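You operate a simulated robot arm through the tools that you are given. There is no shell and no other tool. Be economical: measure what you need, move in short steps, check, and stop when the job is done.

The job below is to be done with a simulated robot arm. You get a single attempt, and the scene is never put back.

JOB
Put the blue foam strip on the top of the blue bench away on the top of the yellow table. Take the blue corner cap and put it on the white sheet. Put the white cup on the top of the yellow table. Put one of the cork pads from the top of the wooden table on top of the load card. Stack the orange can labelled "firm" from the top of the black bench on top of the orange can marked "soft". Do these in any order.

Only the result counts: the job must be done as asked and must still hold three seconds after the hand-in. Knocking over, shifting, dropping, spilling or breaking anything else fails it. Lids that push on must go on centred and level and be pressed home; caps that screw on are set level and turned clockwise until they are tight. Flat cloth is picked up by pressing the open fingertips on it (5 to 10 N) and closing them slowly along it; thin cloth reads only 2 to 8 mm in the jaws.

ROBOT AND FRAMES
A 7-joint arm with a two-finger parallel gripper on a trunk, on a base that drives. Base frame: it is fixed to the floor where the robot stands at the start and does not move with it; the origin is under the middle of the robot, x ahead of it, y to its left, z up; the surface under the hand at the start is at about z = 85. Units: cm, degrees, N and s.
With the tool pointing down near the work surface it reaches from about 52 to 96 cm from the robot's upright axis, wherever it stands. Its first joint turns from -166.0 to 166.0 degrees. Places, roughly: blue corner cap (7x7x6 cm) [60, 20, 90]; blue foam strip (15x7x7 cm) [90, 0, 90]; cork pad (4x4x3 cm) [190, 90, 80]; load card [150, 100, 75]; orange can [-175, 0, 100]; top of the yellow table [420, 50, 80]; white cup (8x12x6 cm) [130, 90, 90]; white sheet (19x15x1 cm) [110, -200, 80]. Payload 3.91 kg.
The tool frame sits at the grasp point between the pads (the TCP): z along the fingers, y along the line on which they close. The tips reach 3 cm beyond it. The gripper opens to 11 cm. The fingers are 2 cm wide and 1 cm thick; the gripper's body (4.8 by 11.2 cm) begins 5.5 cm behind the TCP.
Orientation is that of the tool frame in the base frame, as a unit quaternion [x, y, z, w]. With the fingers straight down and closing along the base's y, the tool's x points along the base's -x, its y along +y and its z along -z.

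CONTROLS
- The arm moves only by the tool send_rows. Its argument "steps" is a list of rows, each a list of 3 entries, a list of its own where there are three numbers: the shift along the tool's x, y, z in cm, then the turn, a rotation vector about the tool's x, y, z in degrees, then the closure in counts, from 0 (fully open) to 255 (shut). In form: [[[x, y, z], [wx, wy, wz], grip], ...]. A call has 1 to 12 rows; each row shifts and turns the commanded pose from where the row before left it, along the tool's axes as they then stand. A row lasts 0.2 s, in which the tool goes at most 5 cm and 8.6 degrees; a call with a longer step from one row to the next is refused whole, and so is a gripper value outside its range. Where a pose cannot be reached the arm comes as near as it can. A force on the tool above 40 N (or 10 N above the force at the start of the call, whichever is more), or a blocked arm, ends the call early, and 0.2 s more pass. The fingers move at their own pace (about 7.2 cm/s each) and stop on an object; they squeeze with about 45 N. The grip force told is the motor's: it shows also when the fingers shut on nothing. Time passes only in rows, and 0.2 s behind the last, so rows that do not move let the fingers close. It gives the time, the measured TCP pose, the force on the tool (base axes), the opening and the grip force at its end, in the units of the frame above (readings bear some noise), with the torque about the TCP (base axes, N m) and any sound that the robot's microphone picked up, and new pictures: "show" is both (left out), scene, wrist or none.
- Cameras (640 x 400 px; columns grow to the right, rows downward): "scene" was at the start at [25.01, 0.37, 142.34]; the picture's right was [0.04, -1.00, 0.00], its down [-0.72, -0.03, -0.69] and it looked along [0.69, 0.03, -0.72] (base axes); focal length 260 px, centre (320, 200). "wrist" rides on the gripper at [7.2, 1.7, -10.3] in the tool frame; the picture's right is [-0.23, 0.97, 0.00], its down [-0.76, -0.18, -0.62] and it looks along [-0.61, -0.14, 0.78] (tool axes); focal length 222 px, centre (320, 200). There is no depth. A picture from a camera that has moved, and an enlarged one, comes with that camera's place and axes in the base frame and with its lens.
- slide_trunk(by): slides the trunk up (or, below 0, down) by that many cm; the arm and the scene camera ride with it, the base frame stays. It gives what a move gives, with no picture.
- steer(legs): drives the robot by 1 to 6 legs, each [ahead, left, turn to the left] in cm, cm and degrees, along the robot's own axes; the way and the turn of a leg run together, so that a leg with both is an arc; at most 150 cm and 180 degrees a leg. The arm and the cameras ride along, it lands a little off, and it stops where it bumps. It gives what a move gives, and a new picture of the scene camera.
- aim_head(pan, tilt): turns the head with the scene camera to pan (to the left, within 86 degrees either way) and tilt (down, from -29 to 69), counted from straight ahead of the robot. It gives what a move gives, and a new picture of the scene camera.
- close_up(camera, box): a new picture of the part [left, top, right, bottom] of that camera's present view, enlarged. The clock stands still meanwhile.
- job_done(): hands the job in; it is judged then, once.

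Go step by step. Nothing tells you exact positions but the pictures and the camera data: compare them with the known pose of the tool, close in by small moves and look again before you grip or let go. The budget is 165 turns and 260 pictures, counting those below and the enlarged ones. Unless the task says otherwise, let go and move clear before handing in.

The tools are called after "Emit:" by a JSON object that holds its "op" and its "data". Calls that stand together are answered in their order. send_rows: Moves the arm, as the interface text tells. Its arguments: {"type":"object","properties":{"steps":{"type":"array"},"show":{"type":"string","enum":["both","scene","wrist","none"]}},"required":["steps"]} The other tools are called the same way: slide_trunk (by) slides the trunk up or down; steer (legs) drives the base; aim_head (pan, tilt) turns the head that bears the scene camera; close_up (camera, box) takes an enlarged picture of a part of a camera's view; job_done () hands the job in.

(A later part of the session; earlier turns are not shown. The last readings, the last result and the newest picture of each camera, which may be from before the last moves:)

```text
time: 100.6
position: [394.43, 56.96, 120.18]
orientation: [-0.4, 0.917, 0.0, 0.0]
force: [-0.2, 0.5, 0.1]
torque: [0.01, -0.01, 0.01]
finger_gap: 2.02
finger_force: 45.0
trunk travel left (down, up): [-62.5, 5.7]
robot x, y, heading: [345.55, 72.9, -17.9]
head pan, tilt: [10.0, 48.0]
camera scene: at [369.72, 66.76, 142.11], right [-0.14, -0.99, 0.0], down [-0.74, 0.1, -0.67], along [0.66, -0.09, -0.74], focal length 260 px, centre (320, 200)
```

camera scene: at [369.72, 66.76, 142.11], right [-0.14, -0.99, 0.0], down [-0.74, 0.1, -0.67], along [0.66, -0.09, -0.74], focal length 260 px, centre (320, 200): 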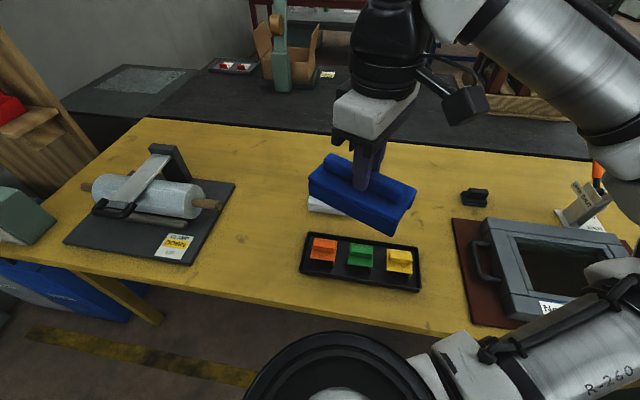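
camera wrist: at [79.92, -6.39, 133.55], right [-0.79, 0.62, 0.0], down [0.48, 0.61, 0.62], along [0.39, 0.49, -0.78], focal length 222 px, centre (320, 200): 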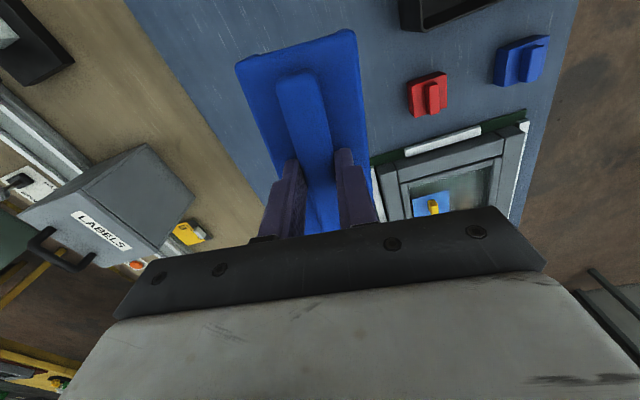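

I'll carry the strip to the free patch near (432, 79), coming down partway.

Emit:
{"op": "send_rows", "data": {"steps": [[[-4.18, -1.26, 0.5], [0, 0, 0], 255], [[-4.18, -1.26, 1.5], [0, 0, 0], 255], [[-4.18, -1.26, 1.5], [0, 0, 0], 255], [[-4.18, -1.26, 1.5], [0, 0, 0], 255], [[-4.18, -1.26, 1.5], [0, 0, 0], 255], [[-4.18, -1.26, 1.5], [0, 0, 0], 255], [[-4.18, -1.26, 1.5], [0, 0, 0], 255], [[-4.18, -1.26, 2], [0, 0, 0], 255], [[-4.18, -1.26, 2], [0, 0, 0], 255], [[-4.18, -1.26, 2], [0, 0, 0], 255], [[0, 0, 0], [0, 0, 0], 255]]}}

```text
time: 103.0
position: [432.16, 79.03, 104.68]
orientation: [-0.399, 0.917, 0.0, -0.001]
force: [0.0, 0.9, -0.7]
torque: [0.02, 0.02, -0.05]
finger_gap: 2.02
finger_force: 45.1
trunk travel left (down, up): [-62.5, 5.7]
robot x, y, heading: [345.83, 72.8, -17.8]
head pan, tilt: [10.0, 48.0]
camera scene: at [369.69, 66.73, 142.11], right [-0.14, -0.99, 0.0], down [-0.74, 0.1, -0.67], along [0.66, -0.09, -0.74], focal length 260 px, centre (320, 200)
camera wrist: at [425.96, 74.79, 115.07], right [-0.56, 0.83, 0.0], down [0.65, 0.44, 0.62], along [0.52, 0.35, -0.78], focal length 222 px, centre (320, 200)
```

scene: 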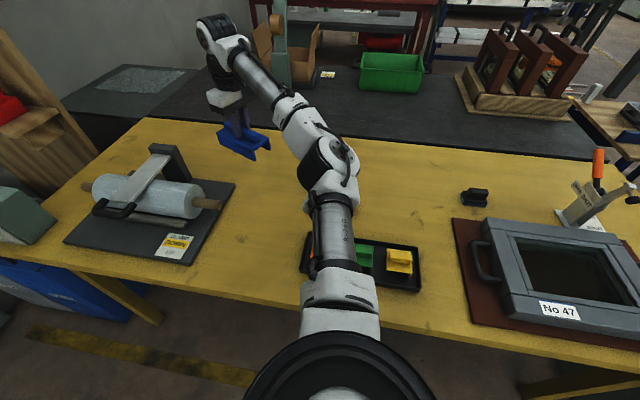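
wrist: 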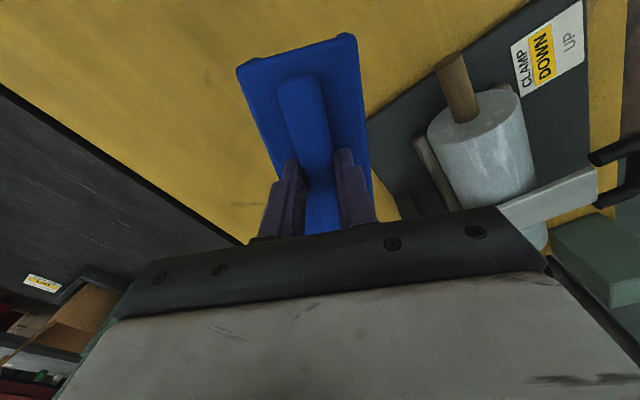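

The drop spot is clear of the roll board. I'll lower the strip with a small shift away from the board.

Emit:
{"op": "send_rows", "data": {"steps": [[[0, -1.5, 4], [0, 0, 0], 255], [[0, 0, 4.5], [0, 0, 0], 255], [[0, 0, 4], [0, 0, 0], 255], [[0, 0, 1.5], [0, 0, 0], 255], [[0, 0, 0], [0, 0, 0], 255]]}}

Emit:
{"op": "close_up", "data": {"camera": "scene", "box": [180, 80, 300, 200]}}

```text
time: 104.2
position: [433.34, 77.92, 90.6]
orientation: [-0.4, 0.917, 0.0, 0.0]
force: [-0.2, 0.1, 0.4]
torque: [0.03, 0.01, 0.0]
finger_gap: 2.03
finger_force: 45.0
trunk travel left (down, up): [-62.5, 5.7]
robot x, y, heading: [345.76, 73.06, -18.1]
head pan, tilt: [10.0, 48.0]
camera scene: at [369.73, 66.77, 142.1], right [-0.14, -0.99, 0.0], down [-0.74, 0.1, -0.67], along [0.66, -0.09, -0.74], focal length 260 px, centre (320, 200)
camera wrist: at [427.1, 73.78, 100.96], right [-0.56, 0.83, 0.0], down [0.65, 0.44, 0.62], along [0.52, 0.35, -0.78], focal length 222 px, centre (320, 200)
```

scene: 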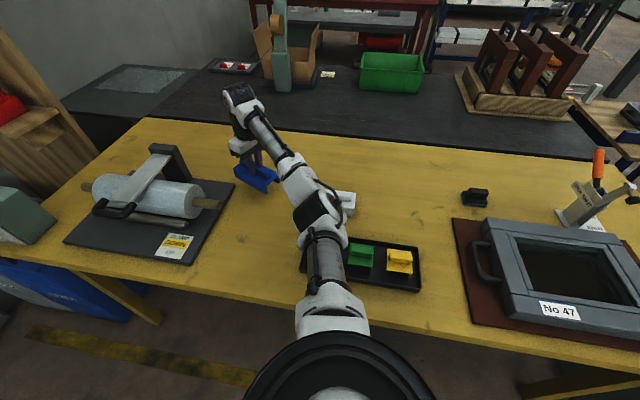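
wrist: 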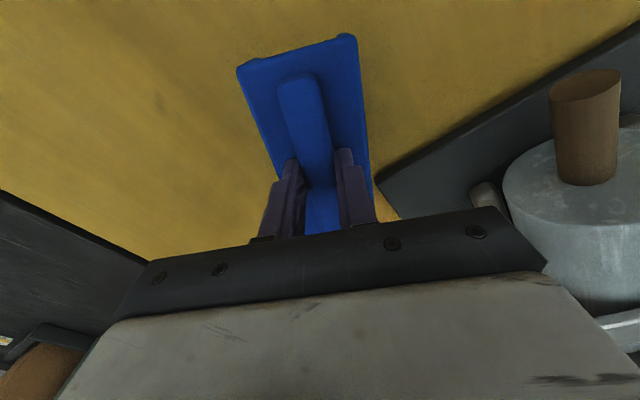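

```text
3.33 times, centred on (240, 140) of scene
camera zoom: at [369.73, 66.77, 142.1], right [-0.14, -0.99, 0.0], down [-0.74, 0.1, -0.67], along [0.66, -0.09, -0.74], focal length 866 px, centre (587, 400)
```

zoom: 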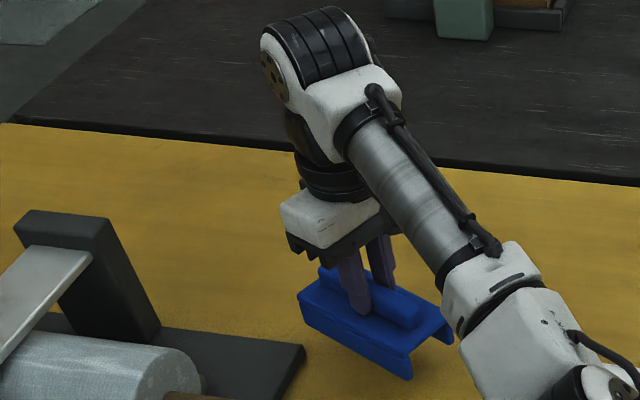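

The strip is just above the table. I'll shift a little further from the board and lower in small steps to contact.

Emit:
{"op": "send_rows", "data": {"steps": [[[0, -2, 1], [0, 0, 0], 255], [[0, 0, 0.7], [0, 0, 0], 255], [[0, 0, 0.5], [0, 0, 0], 255], [[0, 0, 0.4], [0, 0, 0], 255], [[0, 0, 0.4], [0, 0, 0], 255], [[0, 0, 0], [0, 0, 0], 255]], "show": "wrist"}}

Emit:
{"op": "close_up", "data": {"camera": "scene", "box": [200, 100, 300, 200]}}

```text
time: 105.6
position: [434.7, 76.7, 87.49]
orientation: [-0.4, 0.916, 0.0, 0.0]
force: [0.6, 0.2, -0.3]
torque: [-0.01, 0.02, 0.01]
finger_gap: 2.03
finger_force: 44.7
trunk travel left (down, up): [-62.5, 5.7]
robot x, y, heading: [345.66, 73.19, -17.9]
head pan, tilt: [10.0, 48.0]
camera wrist: at [428.55, 72.46, 97.96], right [-0.56, 0.83, 0.0], down [0.65, 0.44, 0.62], along [0.52, 0.35, -0.78], focal length 222 px, centre (320, 200)
```

wrist: 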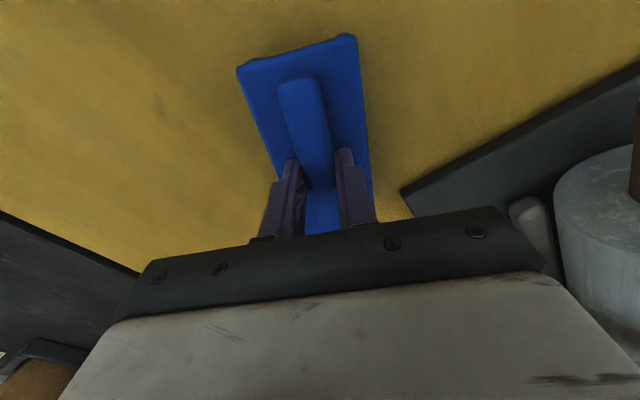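

```text
4.00 times, centred on (250, 150) of scene
camera zoom: at [369.72, 66.77, 142.1], right [-0.14, -0.99, 0.0], down [-0.74, 0.1, -0.67], along [0.66, -0.09, -0.74], focal length 1039 px, centre (600, 400)
```

zoom: 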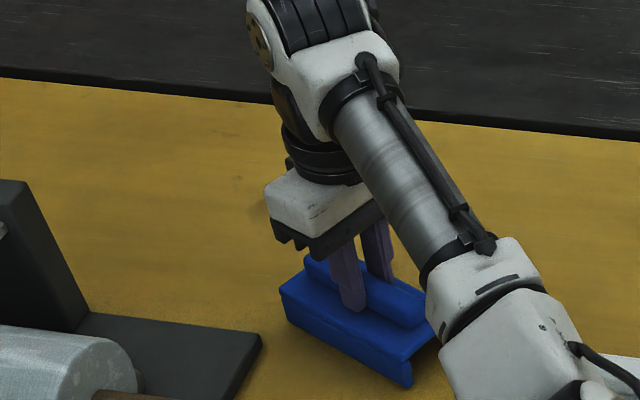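

No contact yet, so I'll keep lowering gently.

Emit:
{"op": "send_rows", "data": {"steps": [[[0, 0, 0.4], [0, 0, 0], 255], [[0, 0, 0.4], [0, 0, 0], 255], [[0, 0, 0.4], [0, 0, 0], 255], [[0, 0, 0.3], [0, 0, 0], 255], [[0, 0, 0], [0, 0, 0], 255]], "show": "none"}}

Emit:
{"op": "close_up", "data": {"camera": "scene", "box": [200, 100, 300, 200]}}

```text
time: 106.5
position: [434.93, 76.69, 87.22]
orientation: [-0.4, 0.916, -0.001, 0.008]
force: [-5.6, -0.8, 18.6]
torque: [-0.44, 0.93, 0.0]
finger_gap: 2.03
finger_force: 45.2
trunk travel left (down, up): [-62.5, 5.7]
robot x, y, heading: [345.36, 72.95, -18.0]
head pan, tilt: [10.0, 48.0]
stopped in row 4: the force on the tool passed its limit at 42 N (the readings are from after the stop); the commanded pose is now the measured one
```

```text
4.00 times, centred on (250, 150) of scene
camera zoom: at [369.53, 66.74, 142.13], right [-0.14, -0.99, 0.0], down [-0.73, 0.1, -0.67], along [0.66, -0.09, -0.74], focal length 1039 px, centre (600, 400)
```

zoom: 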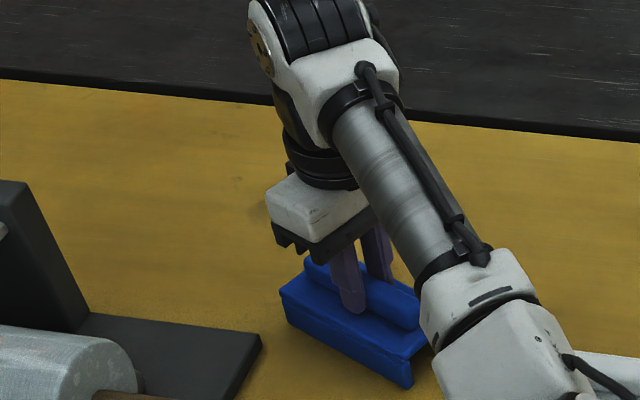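

It has touched down at TCP z≈87.3. I'll release and lift away.

Emit:
{"op": "send_rows", "data": {"steps": [[[0, 0, -0.2], [0, 0, 0], 255], [[0, 0, 0], [0, 0, 0], 150], [[0, 0, 0], [0, 0, 0], 60], [[0, 0, 0], [0, 0, 0], 0], [[0, 0, -3], [0, 0, 0], 0], [[0, 0, -4.8], [0, 0, 0], 0], [[0, 0, -4.8], [0, 0, 0], 0], [[0, 0, -4.8], [0, 0, 0], 0], [[0, 0, 0], [0, 0, 0], 0]]}}

```text
time: 108.5
position: [434.74, 76.65, 104.37]
orientation: [-0.399, 0.917, -0.001, 0.005]
force: [0.3, -0.4, -0.3]
torque: [-0.01, -0.01, 0.0]
finger_gap: 11.03
finger_force: 0.0
trunk travel left (down, up): [-62.5, 5.7]
robot x, y, heading: [345.96, 72.98, -17.8]
head pan, tilt: [10.0, 48.0]
camera scene: at [369.76, 66.75, 142.09], right [-0.14, -0.99, 0.0], down [-0.74, 0.1, -0.67], along [0.66, -0.09, -0.74], focal length 260 px, centre (320, 200)
camera wrist: at [428.51, 72.39, 114.63], right [-0.56, 0.83, 0.0], down [0.64, 0.44, 0.63], along [0.52, 0.35, -0.78], focal length 222 px, centre (320, 200)
```

scene: 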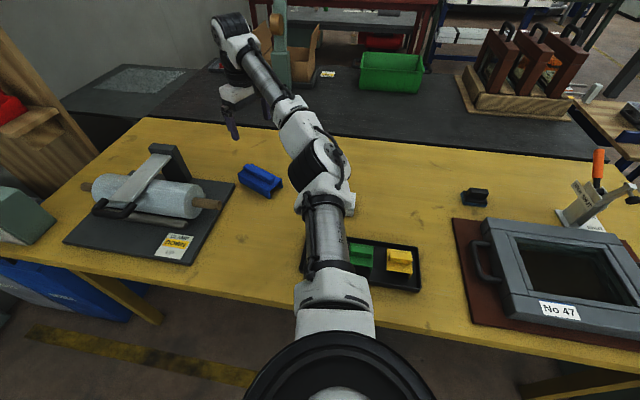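
wrist: 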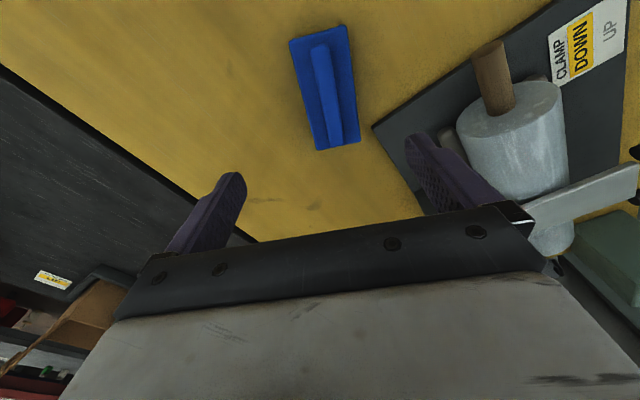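

The strip is placed. Now I'll retract the arm and square the tool to the robot before driving to the cup and cork pads.

Emit:
{"op": "send_rows", "data": {"steps": [[[4.2, 1.7, -1.5], [0, 0, 0], 0], [[4.2, 1.7, -1.5], [0, 0, 0], 0], [[4.2, 1.7, -1.5], [0, 0, 0], 0], [[4.2, 1.7, -1.5], [0, 0, 0], 0], [[4.2, 1.7, -1.5], [0, 0, 0], 0], [[4.2, 1.7, -1.5], [0, 0, 0], 0], [[4.2, 1.7, -1.5], [0, 0, 0], 0], [[4.2, 1.7, -1.5], [0, 0, 0], 0], [[4.2, 1.7, -1.5], [0, 0, 0], 0], [[4.2, 1.7, -1.5], [0, 0, 0], 0], [[0, 0, 0], [0, 0, 0], 0]], "show": "none"}}

Emit:
{"op": "send_rows", "data": {"steps": [[[0, 0, 0], [0, 0, 8.2], 0], [[0, 0, 0], [0, 0, 8.2], 0], [[0, 0, 0], [0, 0, 8.2], 0], [[0, 0, 0], [0, 0, 8.2], 0], [[0, 0, 0], [0, 0, 8.2], 0], [[0, 0, 0], [0, 0, 8.2], 0], [[0, 0, 0], [0, 0, 8.2], 0], [[0, 0, 0], [0, 0, 7.6], 0], [[0, 0, 0], [0, 0, 0], 0]], "show": "scene"}}

```text
time: 110.9
position: [393.69, 57.5, 118.95]
orientation: [-0.401, 0.916, 0.0, 0.005]
force: [0.0, -0.6, -0.2]
torque: [-0.01, 0.02, -0.01]
finger_gap: 10.99
finger_force: 0.1
trunk travel left (down, up): [-62.5, 5.7]
robot x, y, heading: [345.79, 72.55, -17.9]
head pan, tilt: [10.0, 48.0]
```

```text
time: 112.9
position: [393.6, 57.32, 118.94]
orientation: [0.156, 0.988, 0.003, 0.005]
force: [0.6, 1.2, 0.1]
torque: [0.0, -0.02, 0.03]
finger_gap: 11.01
finger_force: 0.0
trunk travel left (down, up): [-62.5, 5.7]
robot x, y, heading: [345.95, 73.0, -17.7]
head pan, tilt: [10.0, 48.0]
camera scene: at [369.73, 66.75, 142.1], right [-0.14, -0.99, 0.0], down [-0.74, 0.1, -0.67], along [0.66, -0.09, -0.74], focal length 260 px, centre (320, 200)
```

scene: 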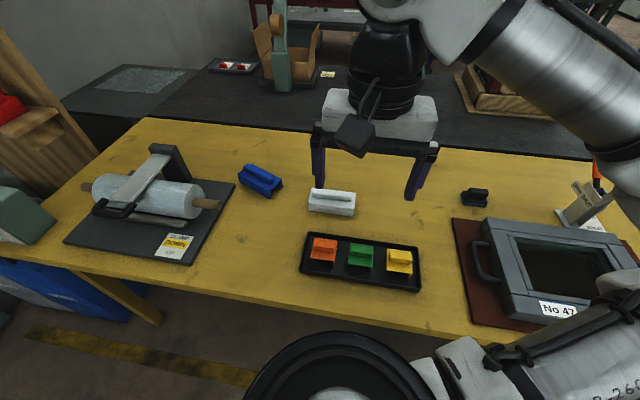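

I'll back off and turn to face the wooden table's left end.

Emit:
{"op": "aim_head", "data": {"pan": 0, "tilt": 35}}

Emit:
{"op": "steer", "data": {"legs": [[-45, 0, 0], [0, 0, 175]]}}

```text
time: 113.7
position: [393.61, 57.54, 118.97]
orientation: [0.156, 0.988, 0.002, 0.004]
force: [0.1, -0.5, -0.1]
torque: [0.01, -0.02, 0.03]
finger_gap: 11.0
finger_force: 0.1
trunk travel left (down, up): [-62.5, 5.7]
robot x, y, heading: [345.8, 73.09, -17.9]
head pan, tilt: [0.0, 35.0]
camera scene: at [370.3, 65.14, 144.0], right [-0.31, -0.95, 0.0], down [-0.55, 0.18, -0.82], along [0.78, -0.25, -0.57], focal length 260 px, centre (320, 200)
```

scene: 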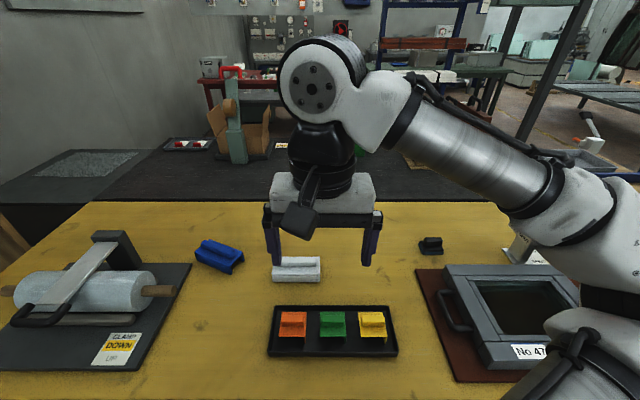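

```text
time: 123.8
position: [256.73, 106.96, 118.97]
orientation: [0.979, -0.202, -0.005, 0.002]
force: [0.7, -1.2, 0.4]
torque: [-0.02, -0.02, 0.03]
finger_gap: 10.99
finger_force: 0.1
trunk travel left (down, up): [-62.5, 5.7]
robot x, y, heading: [302.57, 86.74, 156.3]
head pan, tilt: [0.0, 35.0]
camera scene: at [279.1, 97.26, 144.01], right [0.4, 0.92, 0.0], down [0.53, -0.23, -0.82], along [-0.75, 0.32, -0.57], focal length 260 px, centre (320, 200)
```

scene: 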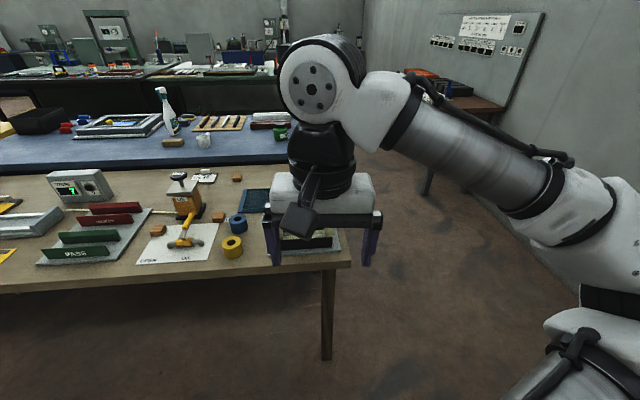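

I see the load card, several small cork pads and the cup beyond. I'll zoom in.

Emit:
{"op": "close_up", "data": {"camera": "scene", "box": [120, 120, 300, 270]}}

```text
2.67 times, centred on (210, 195) of scene
camera zoom: at [279.1, 97.26, 144.01], right [0.4, 0.92, 0.0], down [0.53, -0.23, -0.82], along [-0.75, 0.32, -0.57], focal length 693 px, centre (613, 213)
```

zoom: 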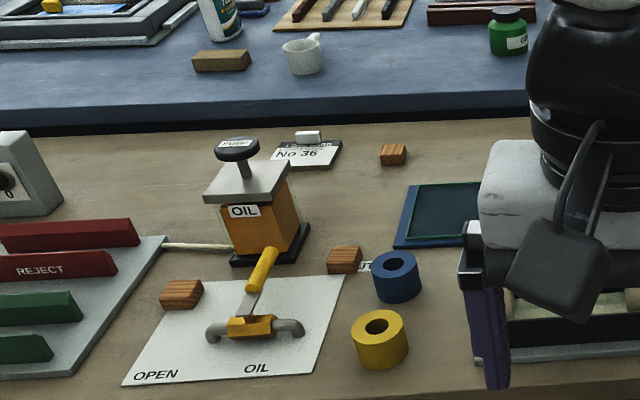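

Pad A is about (156,103.5), the load card (147,88) and the cup (126,92). All are best reached from the table's left end, so I'll drive round there.

Emit:
{"op": "steer", "data": {"legs": [[58, -87, 0], [105, 32, 0], [0, 0, 98]]}}

Emit:
{"op": "aim_head", "data": {"pan": 0, "tilt": 50}}

```text
time: 140.5
position: [160.83, 154.95, 119.03]
orientation: [0.793, 0.609, -0.001, 0.005]
force: [0.4, -0.6, -0.4]
torque: [0.0, -0.01, -0.02]
finger_gap: 11.02
finger_force: 0.0
trunk travel left (down, up): [-62.5, 5.7]
robot x, y, heading: [173.88, 203.59, -104.8]
head pan, tilt: [0.0, 35.0]
camera scene: at [167.37, 178.63, 144.01], right [-0.97, 0.26, 0.0], down [0.15, 0.55, -0.82], along [-0.21, -0.79, -0.57], focal length 260 px, centre (320, 200)
```

scene: 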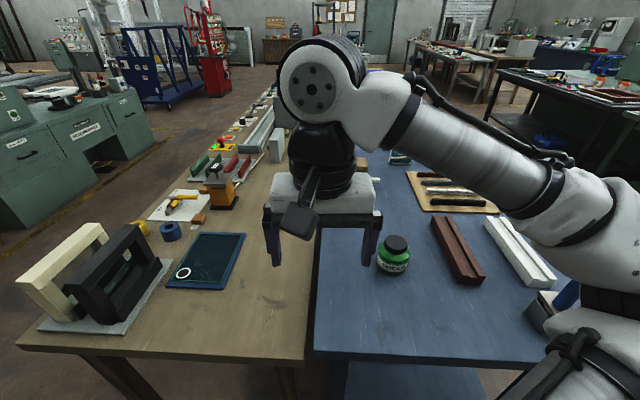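

```text
time: 141.3
position: [160.92, 154.98, 119.07]
orientation: [0.793, 0.61, -0.001, 0.005]
force: [-0.3, -0.7, 0.0]
torque: [0.02, 0.02, 0.01]
finger_gap: 10.99
finger_force: 0.1
trunk travel left (down, up): [-62.5, 5.7]
robot x, y, heading: [173.62, 203.72, -105.0]
head pan, tilt: [0.0, 50.0]
camera scene: at [167.65, 179.7, 141.84], right [-0.97, 0.26, 0.0], down [0.2, 0.74, -0.64], along [-0.17, -0.62, -0.77], focal length 260 px, centre (320, 200)
```

scene: 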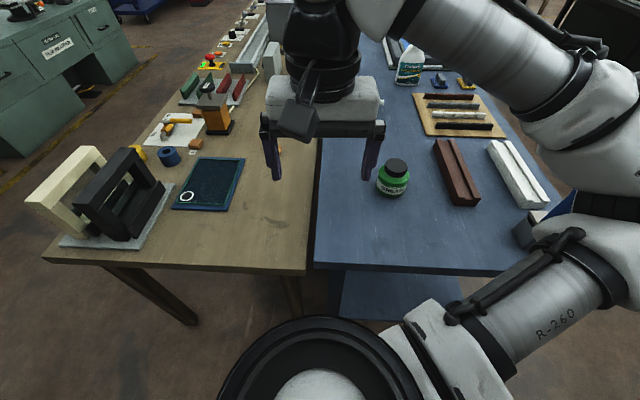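

The blue bench end edge is about 51 cm ahead and the wooden one 55 cm. I'll move up 15 cm.

Emit:
{"op": "steer", "data": {"legs": [[15, 0, 0]]}}

Emit:
{"op": "aim_head", "data": {"pan": 0, "tilt": 69}}

```text
time: 142.7
position: [157.04, 140.38, 118.96]
orientation: [0.793, 0.609, -0.002, 0.005]
force: [0.0, -0.4, -0.3]
torque: [0.01, -0.05, -0.01]
finger_gap: 11.01
finger_force: 0.1
trunk travel left (down, up): [-62.5, 5.7]
robot x, y, heading: [170.3, 189.27, -104.9]
head pan, tilt: [0.0, 50.0]
camera scene: at [163.76, 165.09, 141.81], right [-0.97, 0.26, 0.0], down [0.2, 0.74, -0.64], along [-0.17, -0.62, -0.77], focal length 260 px, centre (320, 200)
```

scene: 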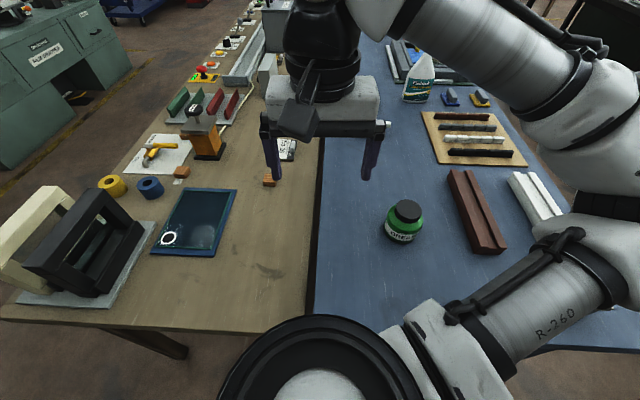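

```text
time: 143.5
position: [156.97, 140.41, 119.02]
orientation: [0.793, 0.61, -0.002, 0.005]
force: [-0.1, 1.3, 0.0]
torque: [-0.01, -0.01, 0.01]
finger_gap: 10.99
finger_force: 0.1
trunk travel left (down, up): [-62.5, 5.7]
robot x, y, heading: [170.6, 189.35, -104.7]
head pan, tilt: [0.0, 68.8]
camera scene: at [164.32, 167.21, 139.64], right [-0.97, 0.26, 0.0], down [0.24, 0.9, -0.36], along [-0.09, -0.35, -0.93], focal length 260 px, centre (320, 200)
```

scene: 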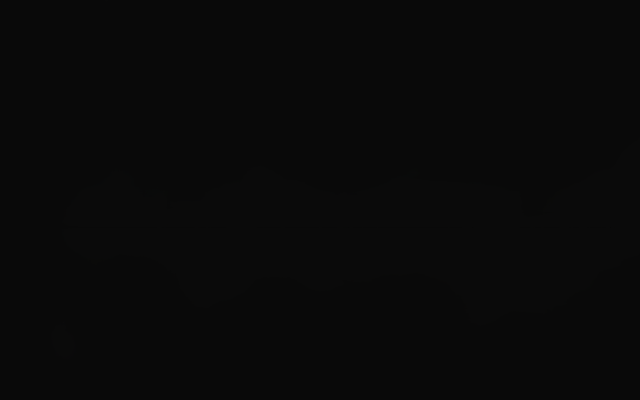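

Two views together put the wooden table at z≈80.5, pad A at (164.6, 103.7) and the card at (156, 89.7). I'll bring the hand over pad A.

Emit:
{"op": "aim_head", "data": {"pan": 5, "tilt": 42}}

Emit:
{"op": "send_rows", "data": {"steps": [[[-3.48, 1.8, 2.1], [0, 0, 0], 0], [[-3.48, 1.8, 2.1], [0, 0, 0], 0], [[-3.48, 1.8, 2.1], [0, 0, 0], 0], [[-3.48, 1.8, 2.1], [0, 0, 0], 0], [[-3.48, 1.8, 2.1], [0, 0, 0], 0], [[-3.48, 1.8, 2.1], [0, 0, 0], 0], [[-3.48, 1.8, 2.1], [0, 0, 0], 0], [[-3.48, 1.8, 2.1], [0, 0, 0], 0], [[-3.48, 1.8, 2.1], [0, 0, 0], 0], [[0, 0, 0], [0, 0, 0], 0]]}}

```text
time: 144.4
position: [156.92, 140.47, 118.86]
orientation: [0.793, 0.609, -0.002, 0.005]
force: [0.3, 0.7, -0.7]
torque: [0.04, 0.01, 0.0]
finger_gap: 11.01
finger_force: 0.0
trunk travel left (down, up): [-62.5, 5.7]
robot x, y, heading: [170.06, 188.81, -104.8]
head pan, tilt: [5.0, 42.0]
camera scene: at [164.32, 164.39, 142.95], right [-0.99, 0.17, 0.0], down [0.12, 0.66, -0.74], along [-0.13, -0.73, -0.67], focal length 260 px, centre (320, 200)
```

scene: 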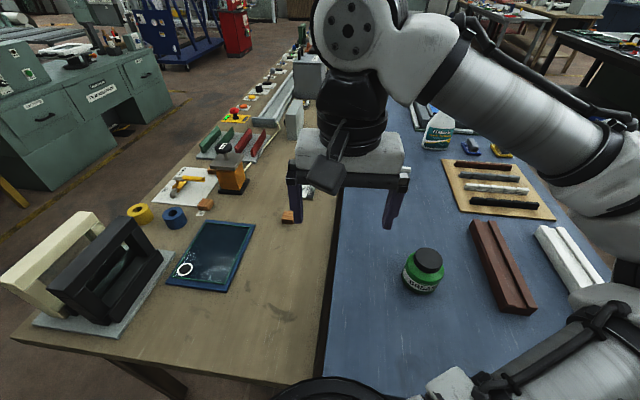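

```text
time: 146.6
position: [164.62, 105.75, 100.59]
orientation: [0.793, 0.609, -0.002, 0.005]
force: [0.2, 0.2, -0.4]
torque: [0.0, 0.03, 0.05]
finger_gap: 11.01
finger_force: 0.1
trunk travel left (down, up): [-62.5, 5.7]
robot x, y, heading: [170.25, 189.07, -104.9]
head pan, tilt: [5.0, 42.0]
camera scene: at [164.31, 164.43, 142.96], right [-0.99, 0.17, 0.0], down [0.12, 0.66, -0.74], along [-0.13, -0.73, -0.67], focal length 260 px, centre (320, 200)
camera wrist: at [168.1, 112.3, 110.8], right [0.88, -0.47, 0.01], down [-0.37, -0.68, 0.63], along [-0.29, -0.56, -0.78], focal length 222 px, centre (320, 200)
```

scene: 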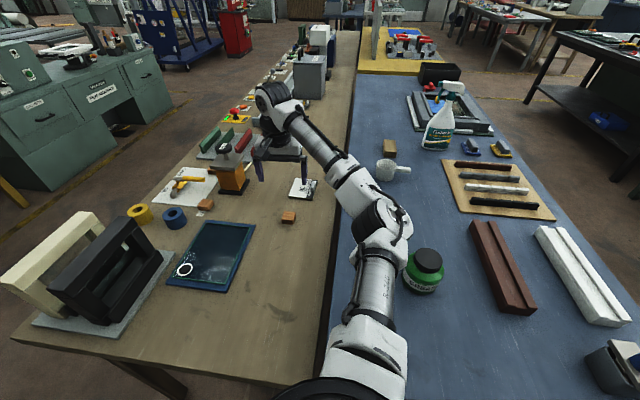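
wrist: 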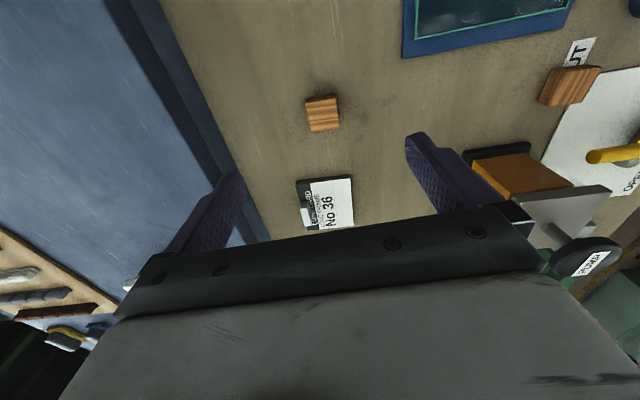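

Both the pad and the card are visible in the wrist view. I'll zoom in to see the card's layout.

Emit:
{"op": "close_up", "data": {"camera": "wrist", "box": [270, 80, 390, 240]}}

Emit:
{"op": "close_up", "data": {"camera": "scene", "box": [260, 120, 460, 240]}}

```text
2.50 times, centred on (330, 160) of wrist
camera zoom: at [168.1, 112.3, 110.8], right [0.88, -0.47, 0.01], down [-0.37, -0.68, 0.63], along [-0.29, -0.56, -0.78], focal length 555 px, centre (295, 300)
```

zoom: 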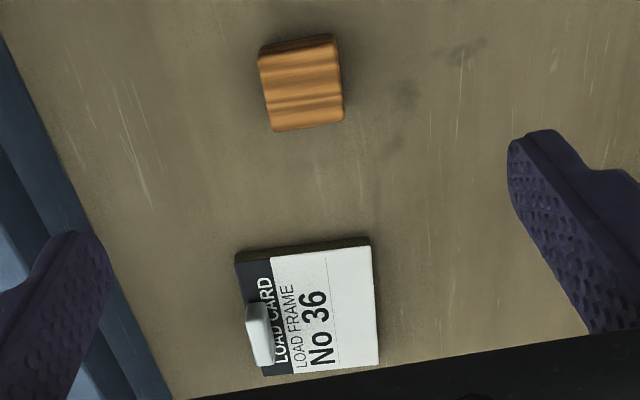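

```text
3.20 times, centred on (360, 180) of scene
camera zoom: at [164.31, 164.43, 142.96], right [-0.99, 0.17, 0.0], down [0.12, 0.66, -0.74], along [-0.13, -0.73, -0.67], focal length 832 px, centre (192, 264)
```

zoom: 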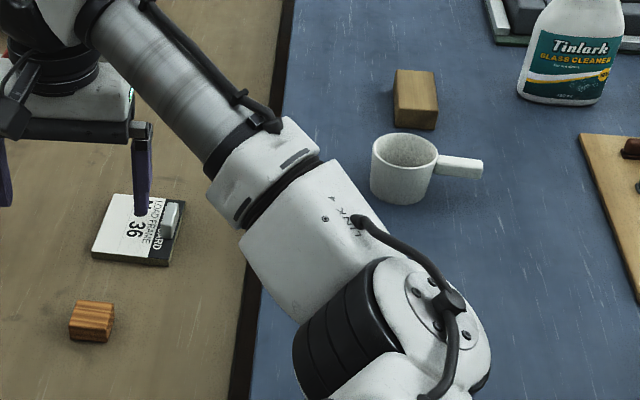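

The pad's sides line up with the fingers. I'll centre over it and descend.

Emit:
{"op": "send_rows", "data": {"steps": [[[-1.5, 0.2, 3], [0, 0, 0], 0], [[0, 0, 4.5], [0, 0, 0], 0], [[0, 0, 4.5], [0, 0, 0], 0], [[0, 0, 3], [0, 0, 0], 0], [[0, 0, 0], [0, 0, 0], 0]]}}

Emit:
{"op": "close_up", "data": {"camera": "scene", "box": [240, 160, 340, 260]}}

```text
time: 147.8
position: [164.47, 104.2, 85.38]
orientation: [0.793, 0.609, -0.003, 0.005]
force: [0.2, -1.0, 0.0]
torque: [0.01, 0.03, -0.03]
finger_gap: 10.99
finger_force: 0.1
trunk travel left (down, up): [-62.5, 5.7]
robot x, y, heading: [170.14, 189.08, -104.8]
head pan, tilt: [5.0, 42.0]
camera scene: at [164.32, 164.4, 142.96], right [-0.99, 0.17, 0.0], down [0.12, 0.66, -0.74], along [-0.13, -0.73, -0.67], focal length 260 px, centre (320, 200)
camera wrist: at [167.94, 110.85, 95.77], right [0.88, -0.47, 0.01], down [-0.37, -0.68, 0.63], along [-0.29, -0.56, -0.78], focal length 222 px, centre (320, 200)
```

scene: 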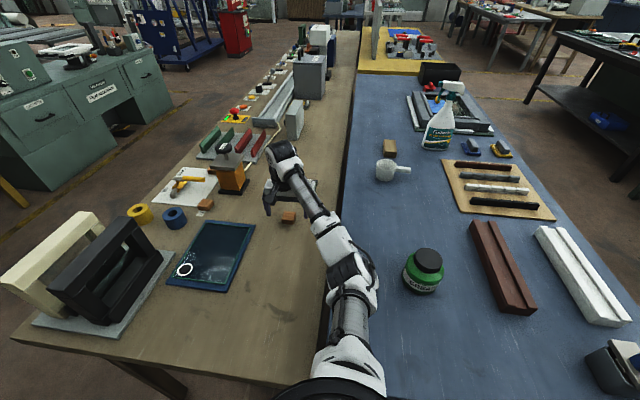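
wrist: 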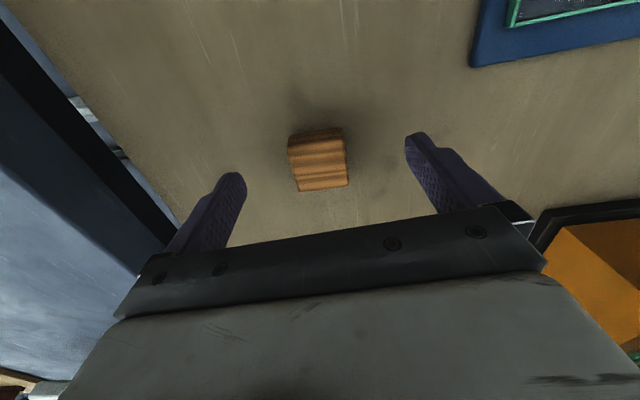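

```text
4.00 times, centred on (290, 210) of scene
camera zoom: at [164.32, 164.4, 142.96], right [-0.99, 0.17, 0.0], down [0.12, 0.66, -0.74], along [-0.13, -0.73, -0.67], focal length 1039 px, centre (440, 160)
```

zoom: 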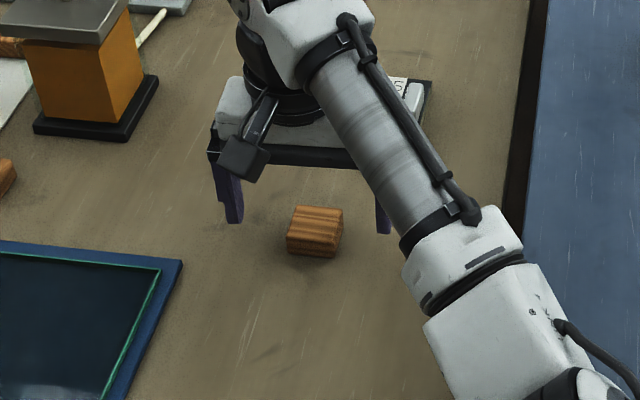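

Aligned. I'll go down a touch more and close.

Emit:
{"op": "send_rows", "data": {"steps": [[[0, 0, 0.6], [0, 0, 0], 0], [[0, 0, 0.5], [0, 0, 0], 0], [[0, 0, 0], [0, 0, 0], 150], [[0, 0, 0], [0, 0, 0], 255], [[0, 0, 0], [0, 0, 0], 255], [[0, 0, 0], [0, 0, 0], 255], [[0, 0, 0], [0, 0, 0], 255]], "show": "wrist"}}

```text
time: 149.4
position: [164.63, 104.27, 84.34]
orientation: [0.793, 0.61, -0.002, 0.005]
force: [-0.5, 0.8, -0.6]
torque: [-0.01, -0.04, 0.01]
finger_gap: 3.71
finger_force: 44.6
trunk travel left (down, up): [-62.5, 5.7]
robot x, y, heading: [169.82, 189.26, -105.0]
head pan, tilt: [5.0, 42.0]
camera wrist: at [167.99, 110.79, 94.67], right [0.88, -0.47, 0.01], down [-0.37, -0.68, 0.63], along [-0.29, -0.56, -0.78], focal length 222 px, centre (320, 200)
```

wrist: 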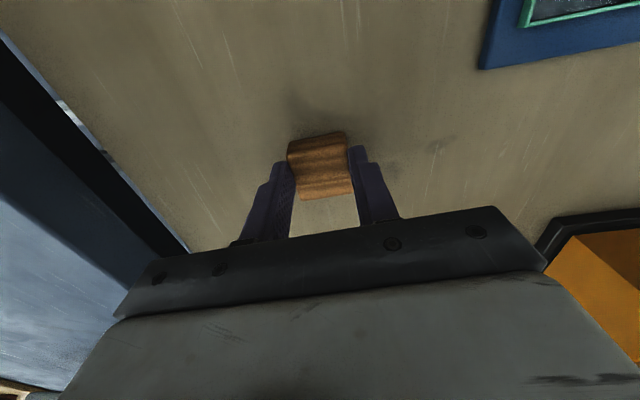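

The pad is held (3.7 cm). I'll lift it and carry it over the near half of the card's white area.

Emit:
{"op": "send_rows", "data": {"steps": [[[0, 0, -4], [0, 0, 0], 255], [[0, 0, -4.5], [0, 0, 0], 255], [[-3.7, -0.35, 0], [0, 0, 0], 255], [[-3.7, -0.35, 0], [0, 0, 0], 255], [[-3.7, -0.35, 0], [0, 0, 0], 255], [[-3.5, -0.3, 0], [0, 0, 0], 255], [[0, 0, 0], [0, 0, 0], 255]]}}

Emit:
{"op": "close_up", "data": {"camera": "scene", "box": [240, 120, 340, 220]}}

```text
time: 151.0
position: [159.79, 93.52, 93.35]
orientation: [0.792, 0.61, -0.003, 0.005]
force: [0.0, 0.7, 0.2]
torque: [0.02, -0.01, 0.0]
finger_gap: 3.71
finger_force: 44.2
out of reach, approached as far as the arm can: row 6
trunk travel left (down, up): [-62.5, 5.7]
robot x, y, heading: [170.19, 188.88, -105.0]
head pan, tilt: [5.0, 42.0]
camera scene: at [164.34, 164.39, 142.96], right [-0.99, 0.17, 0.0], down [0.12, 0.66, -0.74], along [-0.13, -0.73, -0.67], focal length 260 px, centre (320, 200)
camera wrist: at [163.23, 100.15, 103.56], right [0.88, -0.47, 0.01], down [-0.37, -0.68, 0.63], along [-0.29, -0.56, -0.78], focal length 222 px, centre (320, 200)
```

scene: 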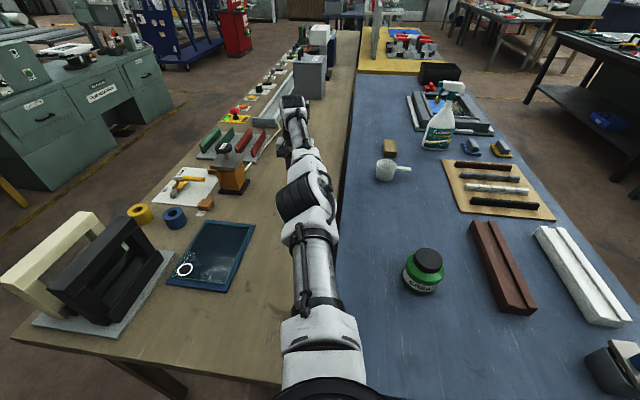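
wrist: 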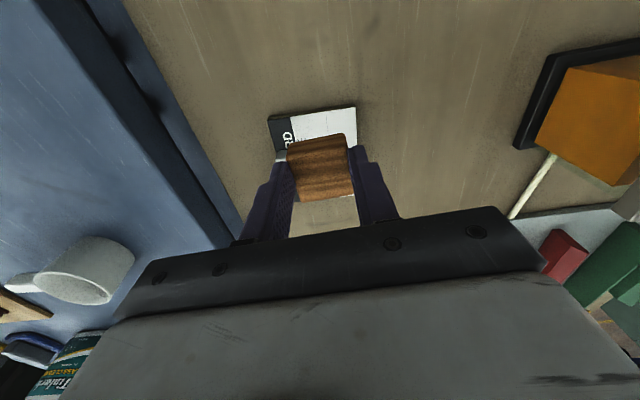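

```text
4.00 times, centred on (290, 170) of scene
camera zoom: at [164.34, 164.39, 142.96], right [-0.99, 0.17, 0.0], down [0.12, 0.66, -0.74], along [-0.13, -0.73, -0.67], focal length 1039 px, centre (440, 320)
```

zoom: 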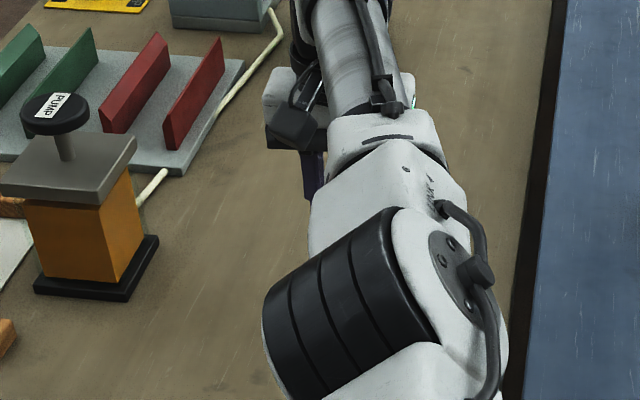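

Reach is at its limit here and the pad is only about 1 cm inside the card's near edge. I'll tilt the tool 8° outward to gain a few centimetres, then look.

Emit:
{"op": "send_rows", "data": {"steps": [[[0, 0, 0], [0, -8, 0], 255], [[-2.5, 0.6, 0.35], [0, 0, 0], 255], [[0, 0, 3], [0, 0, 0], 255], [[0, 0, 1.5], [0, 0, 0], 255], [[0, 0, 0], [0, 0, 0], 255]], "show": "wrist"}}

Emit:
{"op": "close_up", "data": {"camera": "wrist", "box": [220, 60, 420, 220]}}

```text
time: 152.2
position: [159.6, 90.67, 88.91]
orientation: [0.791, 0.608, -0.058, 0.048]
force: [-0.5, 0.7, 0.3]
torque: [-0.02, 0.0, -0.01]
finger_gap: 3.69
finger_force: 44.8
out of reach, approached as far as the arm can: row 4
trunk travel left (down, up): [-62.5, 5.7]
robot x, y, heading: [170.12, 189.26, -104.9]
head pan, tilt: [5.0, 42.0]
camera wrist: at [163.4, 98.57, 97.97], right [0.88, -0.47, 0.04], down [-0.35, -0.59, 0.73], along [-0.32, -0.66, -0.68], focal length 222 px, centre (320, 200)
```

wrist: 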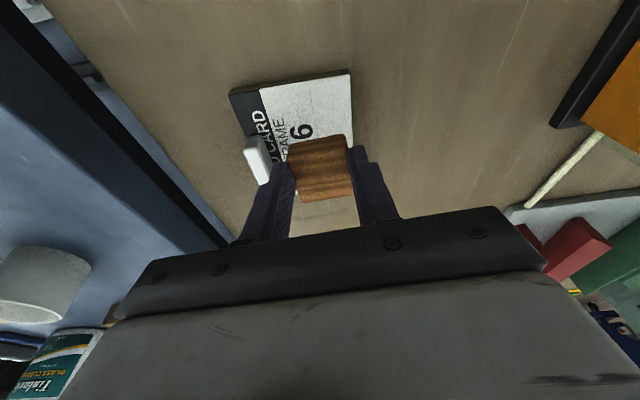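

```text
2.50 times, centred on (320, 140) of wrist
camera zoom: at [163.4, 98.57, 97.97], right [0.88, -0.47, 0.04], down [-0.35, -0.59, 0.73], along [-0.32, -0.66, -0.68], focal length 555 px, centre (320, 350)
```

zoom: 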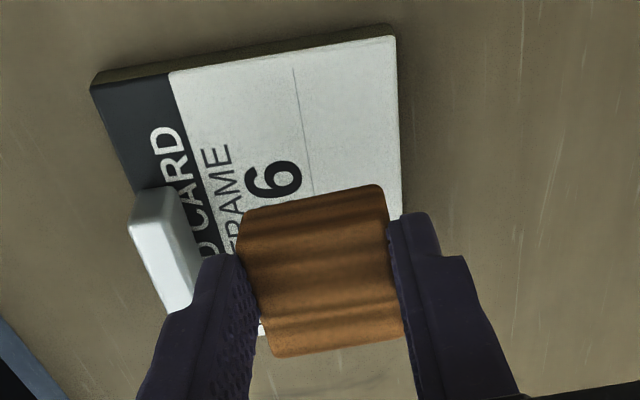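

The pad hangs over the white part, clear of the card's clip on the left. I'll lower vertically in small steps to contact.

Emit:
{"op": "send_rows", "data": {"steps": [[[0.3, 0.3, 2], [0, 0, 0], 255], [[0.12, 0, 0.8], [0, 0, 0], 255], [[0.05, 0, 0.3], [0, 0, 0], 255], [[0, 0, 0], [0, 0, 0], 255]], "show": "wrist"}}

Emit:
{"op": "close_up", "data": {"camera": "wrist", "box": [220, 60, 420, 220]}}

```text
time: 153.2
position: [159.92, 90.94, 85.62]
orientation: [0.791, 0.608, -0.058, 0.048]
force: [-0.1, 0.8, -0.2]
torque: [-0.01, 0.03, 0.01]
finger_gap: 3.69
finger_force: 44.9
out of reach, approached as far as the arm can: row 1
trunk travel left (down, up): [-62.5, 5.7]
robot x, y, heading: [169.99, 188.86, -104.9]
head pan, tilt: [5.0, 42.0]
camera wrist: at [163.75, 98.84, 94.83], right [0.88, -0.47, 0.04], down [-0.34, -0.59, 0.73], along [-0.32, -0.66, -0.68], focal length 222 px, centre (320, 200)
```

wrist: 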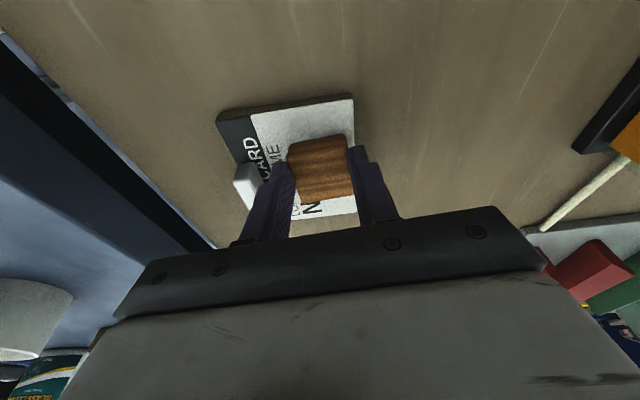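

```text
2.50 times, centred on (320, 140) of wrist
camera zoom: at [163.75, 98.84, 94.83], right [0.88, -0.47, 0.04], down [-0.34, -0.59, 0.73], along [-0.32, -0.66, -0.68], focal length 555 px, centre (320, 350)
```

zoom: 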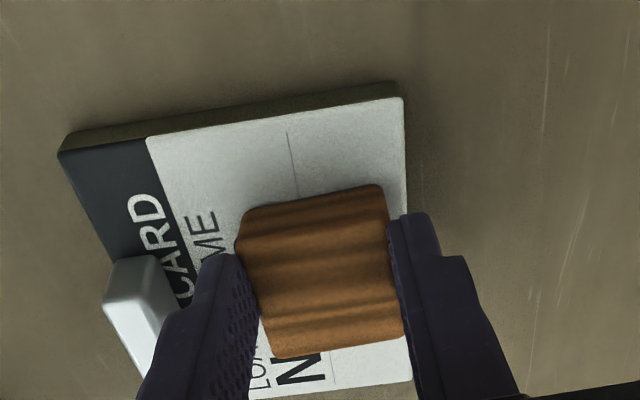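

The pad is well centred on the white area. I'll continue down in tiny steps until I feel contact.

Emit:
{"op": "send_rows", "data": {"steps": [[[0.03, 0, 0.2], [0, 0, 0], 255], [[0.03, 0, 0.2], [0, 0, 0], 255], [[0, 0, 0], [0, 0, 0], 255]], "show": "none"}}

```text
time: 154.0
position: [159.98, 90.87, 85.53]
orientation: [0.791, 0.608, -0.059, 0.05]
force: [0.8, -1.8, 13.3]
torque: [0.05, 0.02, -0.01]
finger_gap: 3.69
finger_force: 45.1
trunk travel left (down, up): [-62.5, 5.7]
robot x, y, heading: [170.15, 189.02, -105.0]
head pan, tilt: [5.0, 42.0]
```

Contact at 13 N. I'll open just enough to release, clear of the clip, and lift straight up.

Emit:
{"op": "send_rows", "data": {"steps": [[[0, 0, 0], [0, 0, 0], 165], [[0, 0, 0], [0, 0, 0], 158], [[0, 0, 0], [0, 0, 0], 150], [[0, 0, 0], [0, 0, 0], 145], [[0, 0, 0], [0, 0, 0], 145]], "show": "wrist"}}

```text
time: 155.2
position: [159.75, 90.95, 85.27]
orientation: [0.791, 0.608, -0.057, 0.047]
force: [0.8, 0.3, -0.5]
torque: [-0.01, 0.0, 0.02]
finger_gap: 4.74
finger_force: 0.1
trunk travel left (down, up): [-62.5, 5.7]
robot x, y, heading: [170.28, 188.8, -105.0]
head pan, tilt: [5.0, 42.0]
camera wrist: at [163.7, 98.84, 94.43], right [0.88, -0.47, 0.04], down [-0.35, -0.59, 0.73], along [-0.32, -0.66, -0.68], focal length 222 px, centre (320, 200)
```

wrist: 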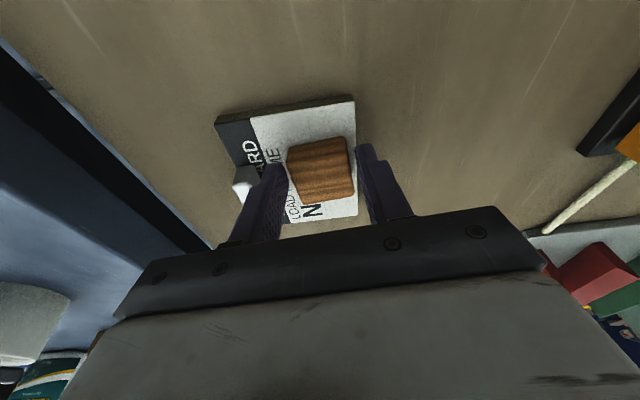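

Released. I'll lift and retract together.

Emit:
{"op": "send_rows", "data": {"steps": [[[-0.3, 0, -2], [0, 0, 0], 145], [[-0.4, 0, -2.8], [0, 0, 0], 145], [[1.5, 0, -4.5], [0, 0, 0], 145], [[2, 0, -4.2], [0, 8, 0], 100], [[4, 0, -2.8], [0, 0, 0], 0], [[4, 0, -2.8], [0, 0, 0], 0], [[4, 0, -2.8], [0, 0, 0], 0], [[4, 0, -2.8], [0, 0, 0], 0], [[4.5, 0, -2], [0, 0, 0], 0], [[4.8, 0, -1], [0, 0, 0], 0], [[4.8, 0, -1], [0, 0, 0], 0], [[0, 0, 0], [0, 0, 0], 0]], "show": "scene"}}

Emit:
{"op": "close_up", "data": {"camera": "scene", "box": [260, 120, 460, 240]}}

```text
time: 157.8
position: [168.56, 124.67, 113.18]
orientation: [0.793, 0.609, -0.002, 0.005]
force: [-0.1, -0.6, -0.2]
torque: [-0.02, -0.02, -0.02]
finger_gap: 10.98
finger_force: 0.0
out of reach, approached as far as the arm can: row 5
trunk travel left (down, up): [-62.5, 5.7]
robot x, y, heading: [170.42, 188.95, -104.8]
head pan, tilt: [5.0, 42.0]
camera scene: at [164.32, 164.35, 142.94], right [-0.99, 0.17, 0.0], down [0.12, 0.66, -0.74], along [-0.13, -0.73, -0.67], focal length 260 px, centre (320, 200)
```

scene: 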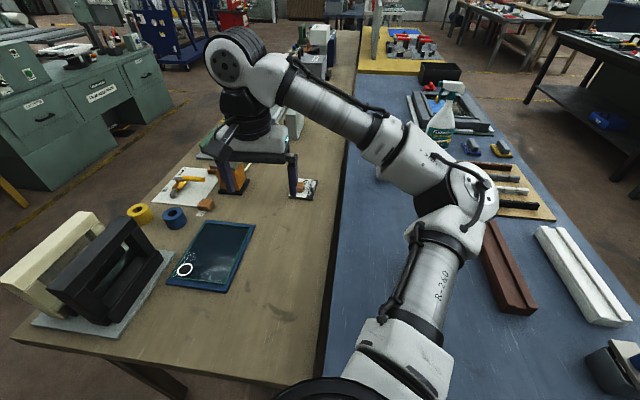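

```text
3.20 times, centred on (360, 180) of scene
camera zoom: at [164.32, 164.35, 142.94], right [-0.99, 0.17, 0.0], down [0.12, 0.66, -0.74], along [-0.13, -0.73, -0.67], focal length 832 px, centre (192, 264)
```

zoom: 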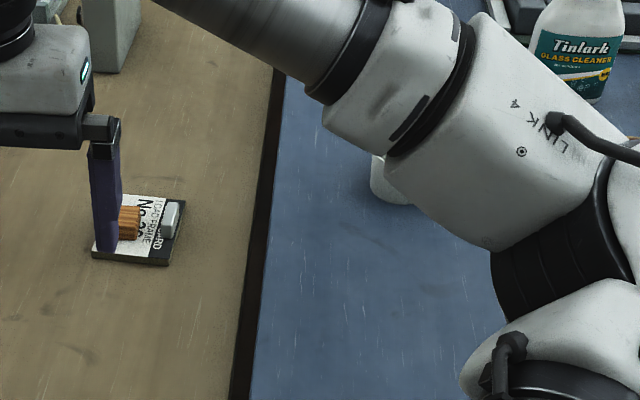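

The pad sits on the card. For the cup I'll come from the blue bench's front side, so I'll retract a bit more and drive round the bench's left end.

Emit:
{"op": "send_rows", "data": {"steps": [[[4.5, -1.5, -1.5], [0, 0, 0], 0], [[4.5, -1.5, -1.5], [0, 0, 0], 0], [[4.5, -1.5, -1.5], [0, 0, 0], 0], [[0, 0, 0], [0, 0, 0], 0]], "show": "none"}}

Emit:
{"op": "steer", "data": {"legs": [[-10, 0, 0], [0, -120, 0]]}}

```text
time: 158.8
position: [167.72, 139.06, 117.41]
orientation: [0.793, 0.609, -0.003, 0.004]
force: [0.2, -0.4, 0.2]
torque: [0.01, 0.0, 0.01]
finger_gap: 10.99
finger_force: 0.1
trunk travel left (down, up): [-62.5, 5.7]
robot x, y, heading: [170.29, 188.84, -104.8]
head pan, tilt: [5.0, 42.0]
```

```text
time: 169.1
position: [53.76, 179.76, 117.45]
orientation: [0.795, 0.607, -0.002, 0.005]
force: [0.9, 0.2, -0.2]
torque: [0.01, -0.01, 0.0]
finger_gap: 11.0
finger_force: 0.0
trunk travel left (down, up): [-62.5, 5.7]
robot x, y, heading: [56.2, 230.13, -105.3]
head pan, tilt: [5.0, 42.0]
camera scene: at [50.37, 205.27, 142.96], right [-0.98, 0.18, 0.0], down [0.12, 0.66, -0.74], along [-0.13, -0.73, -0.67], focal length 260 px, centre (320, 200)
```

scene: 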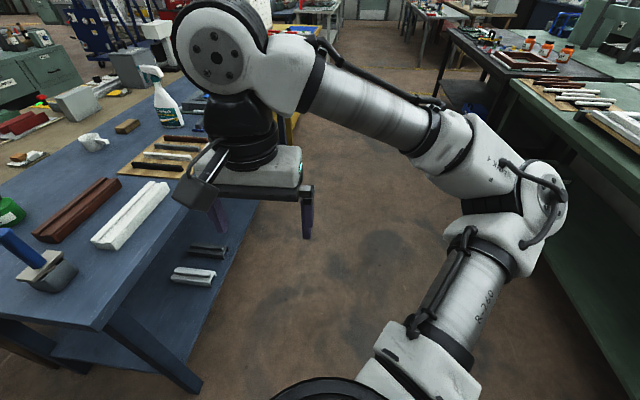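

I'm in the aisle in front of the blue bench's left corner. I'll drive along and turn to face the cup.

Emit:
{"op": "steer", "data": {"legs": [[109, 0, 0], [0, 0, 87]]}}

```text
time: 178.4
position: [77.07, 120.25, 117.46]
orientation: [0.17, 0.985, 0.002, 0.005]
force: [-0.2, -0.1, -1.4]
torque: [0.02, -0.02, -0.01]
finger_gap: 11.01
finger_force: 0.0
trunk travel left (down, up): [-62.5, 5.7]
robot x, y, heading: [26.98, 126.89, -19.4]
head pan, tilt: [5.0, 42.0]
camera scene: at [51.48, 118.85, 142.96], right [-0.25, -0.97, 0.0], down [-0.65, 0.17, -0.74], along [0.72, -0.19, -0.67], focal length 260 px, centre (320, 200)
```

scene: 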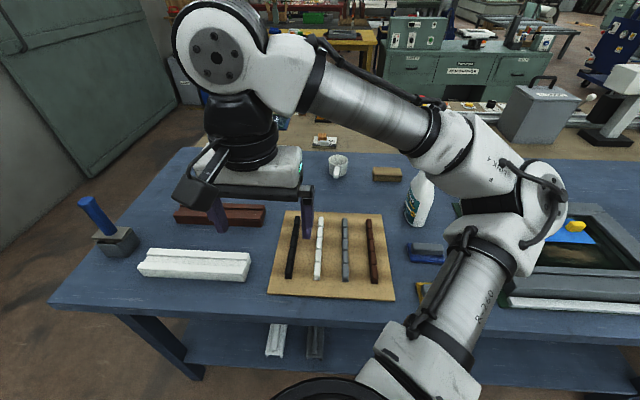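

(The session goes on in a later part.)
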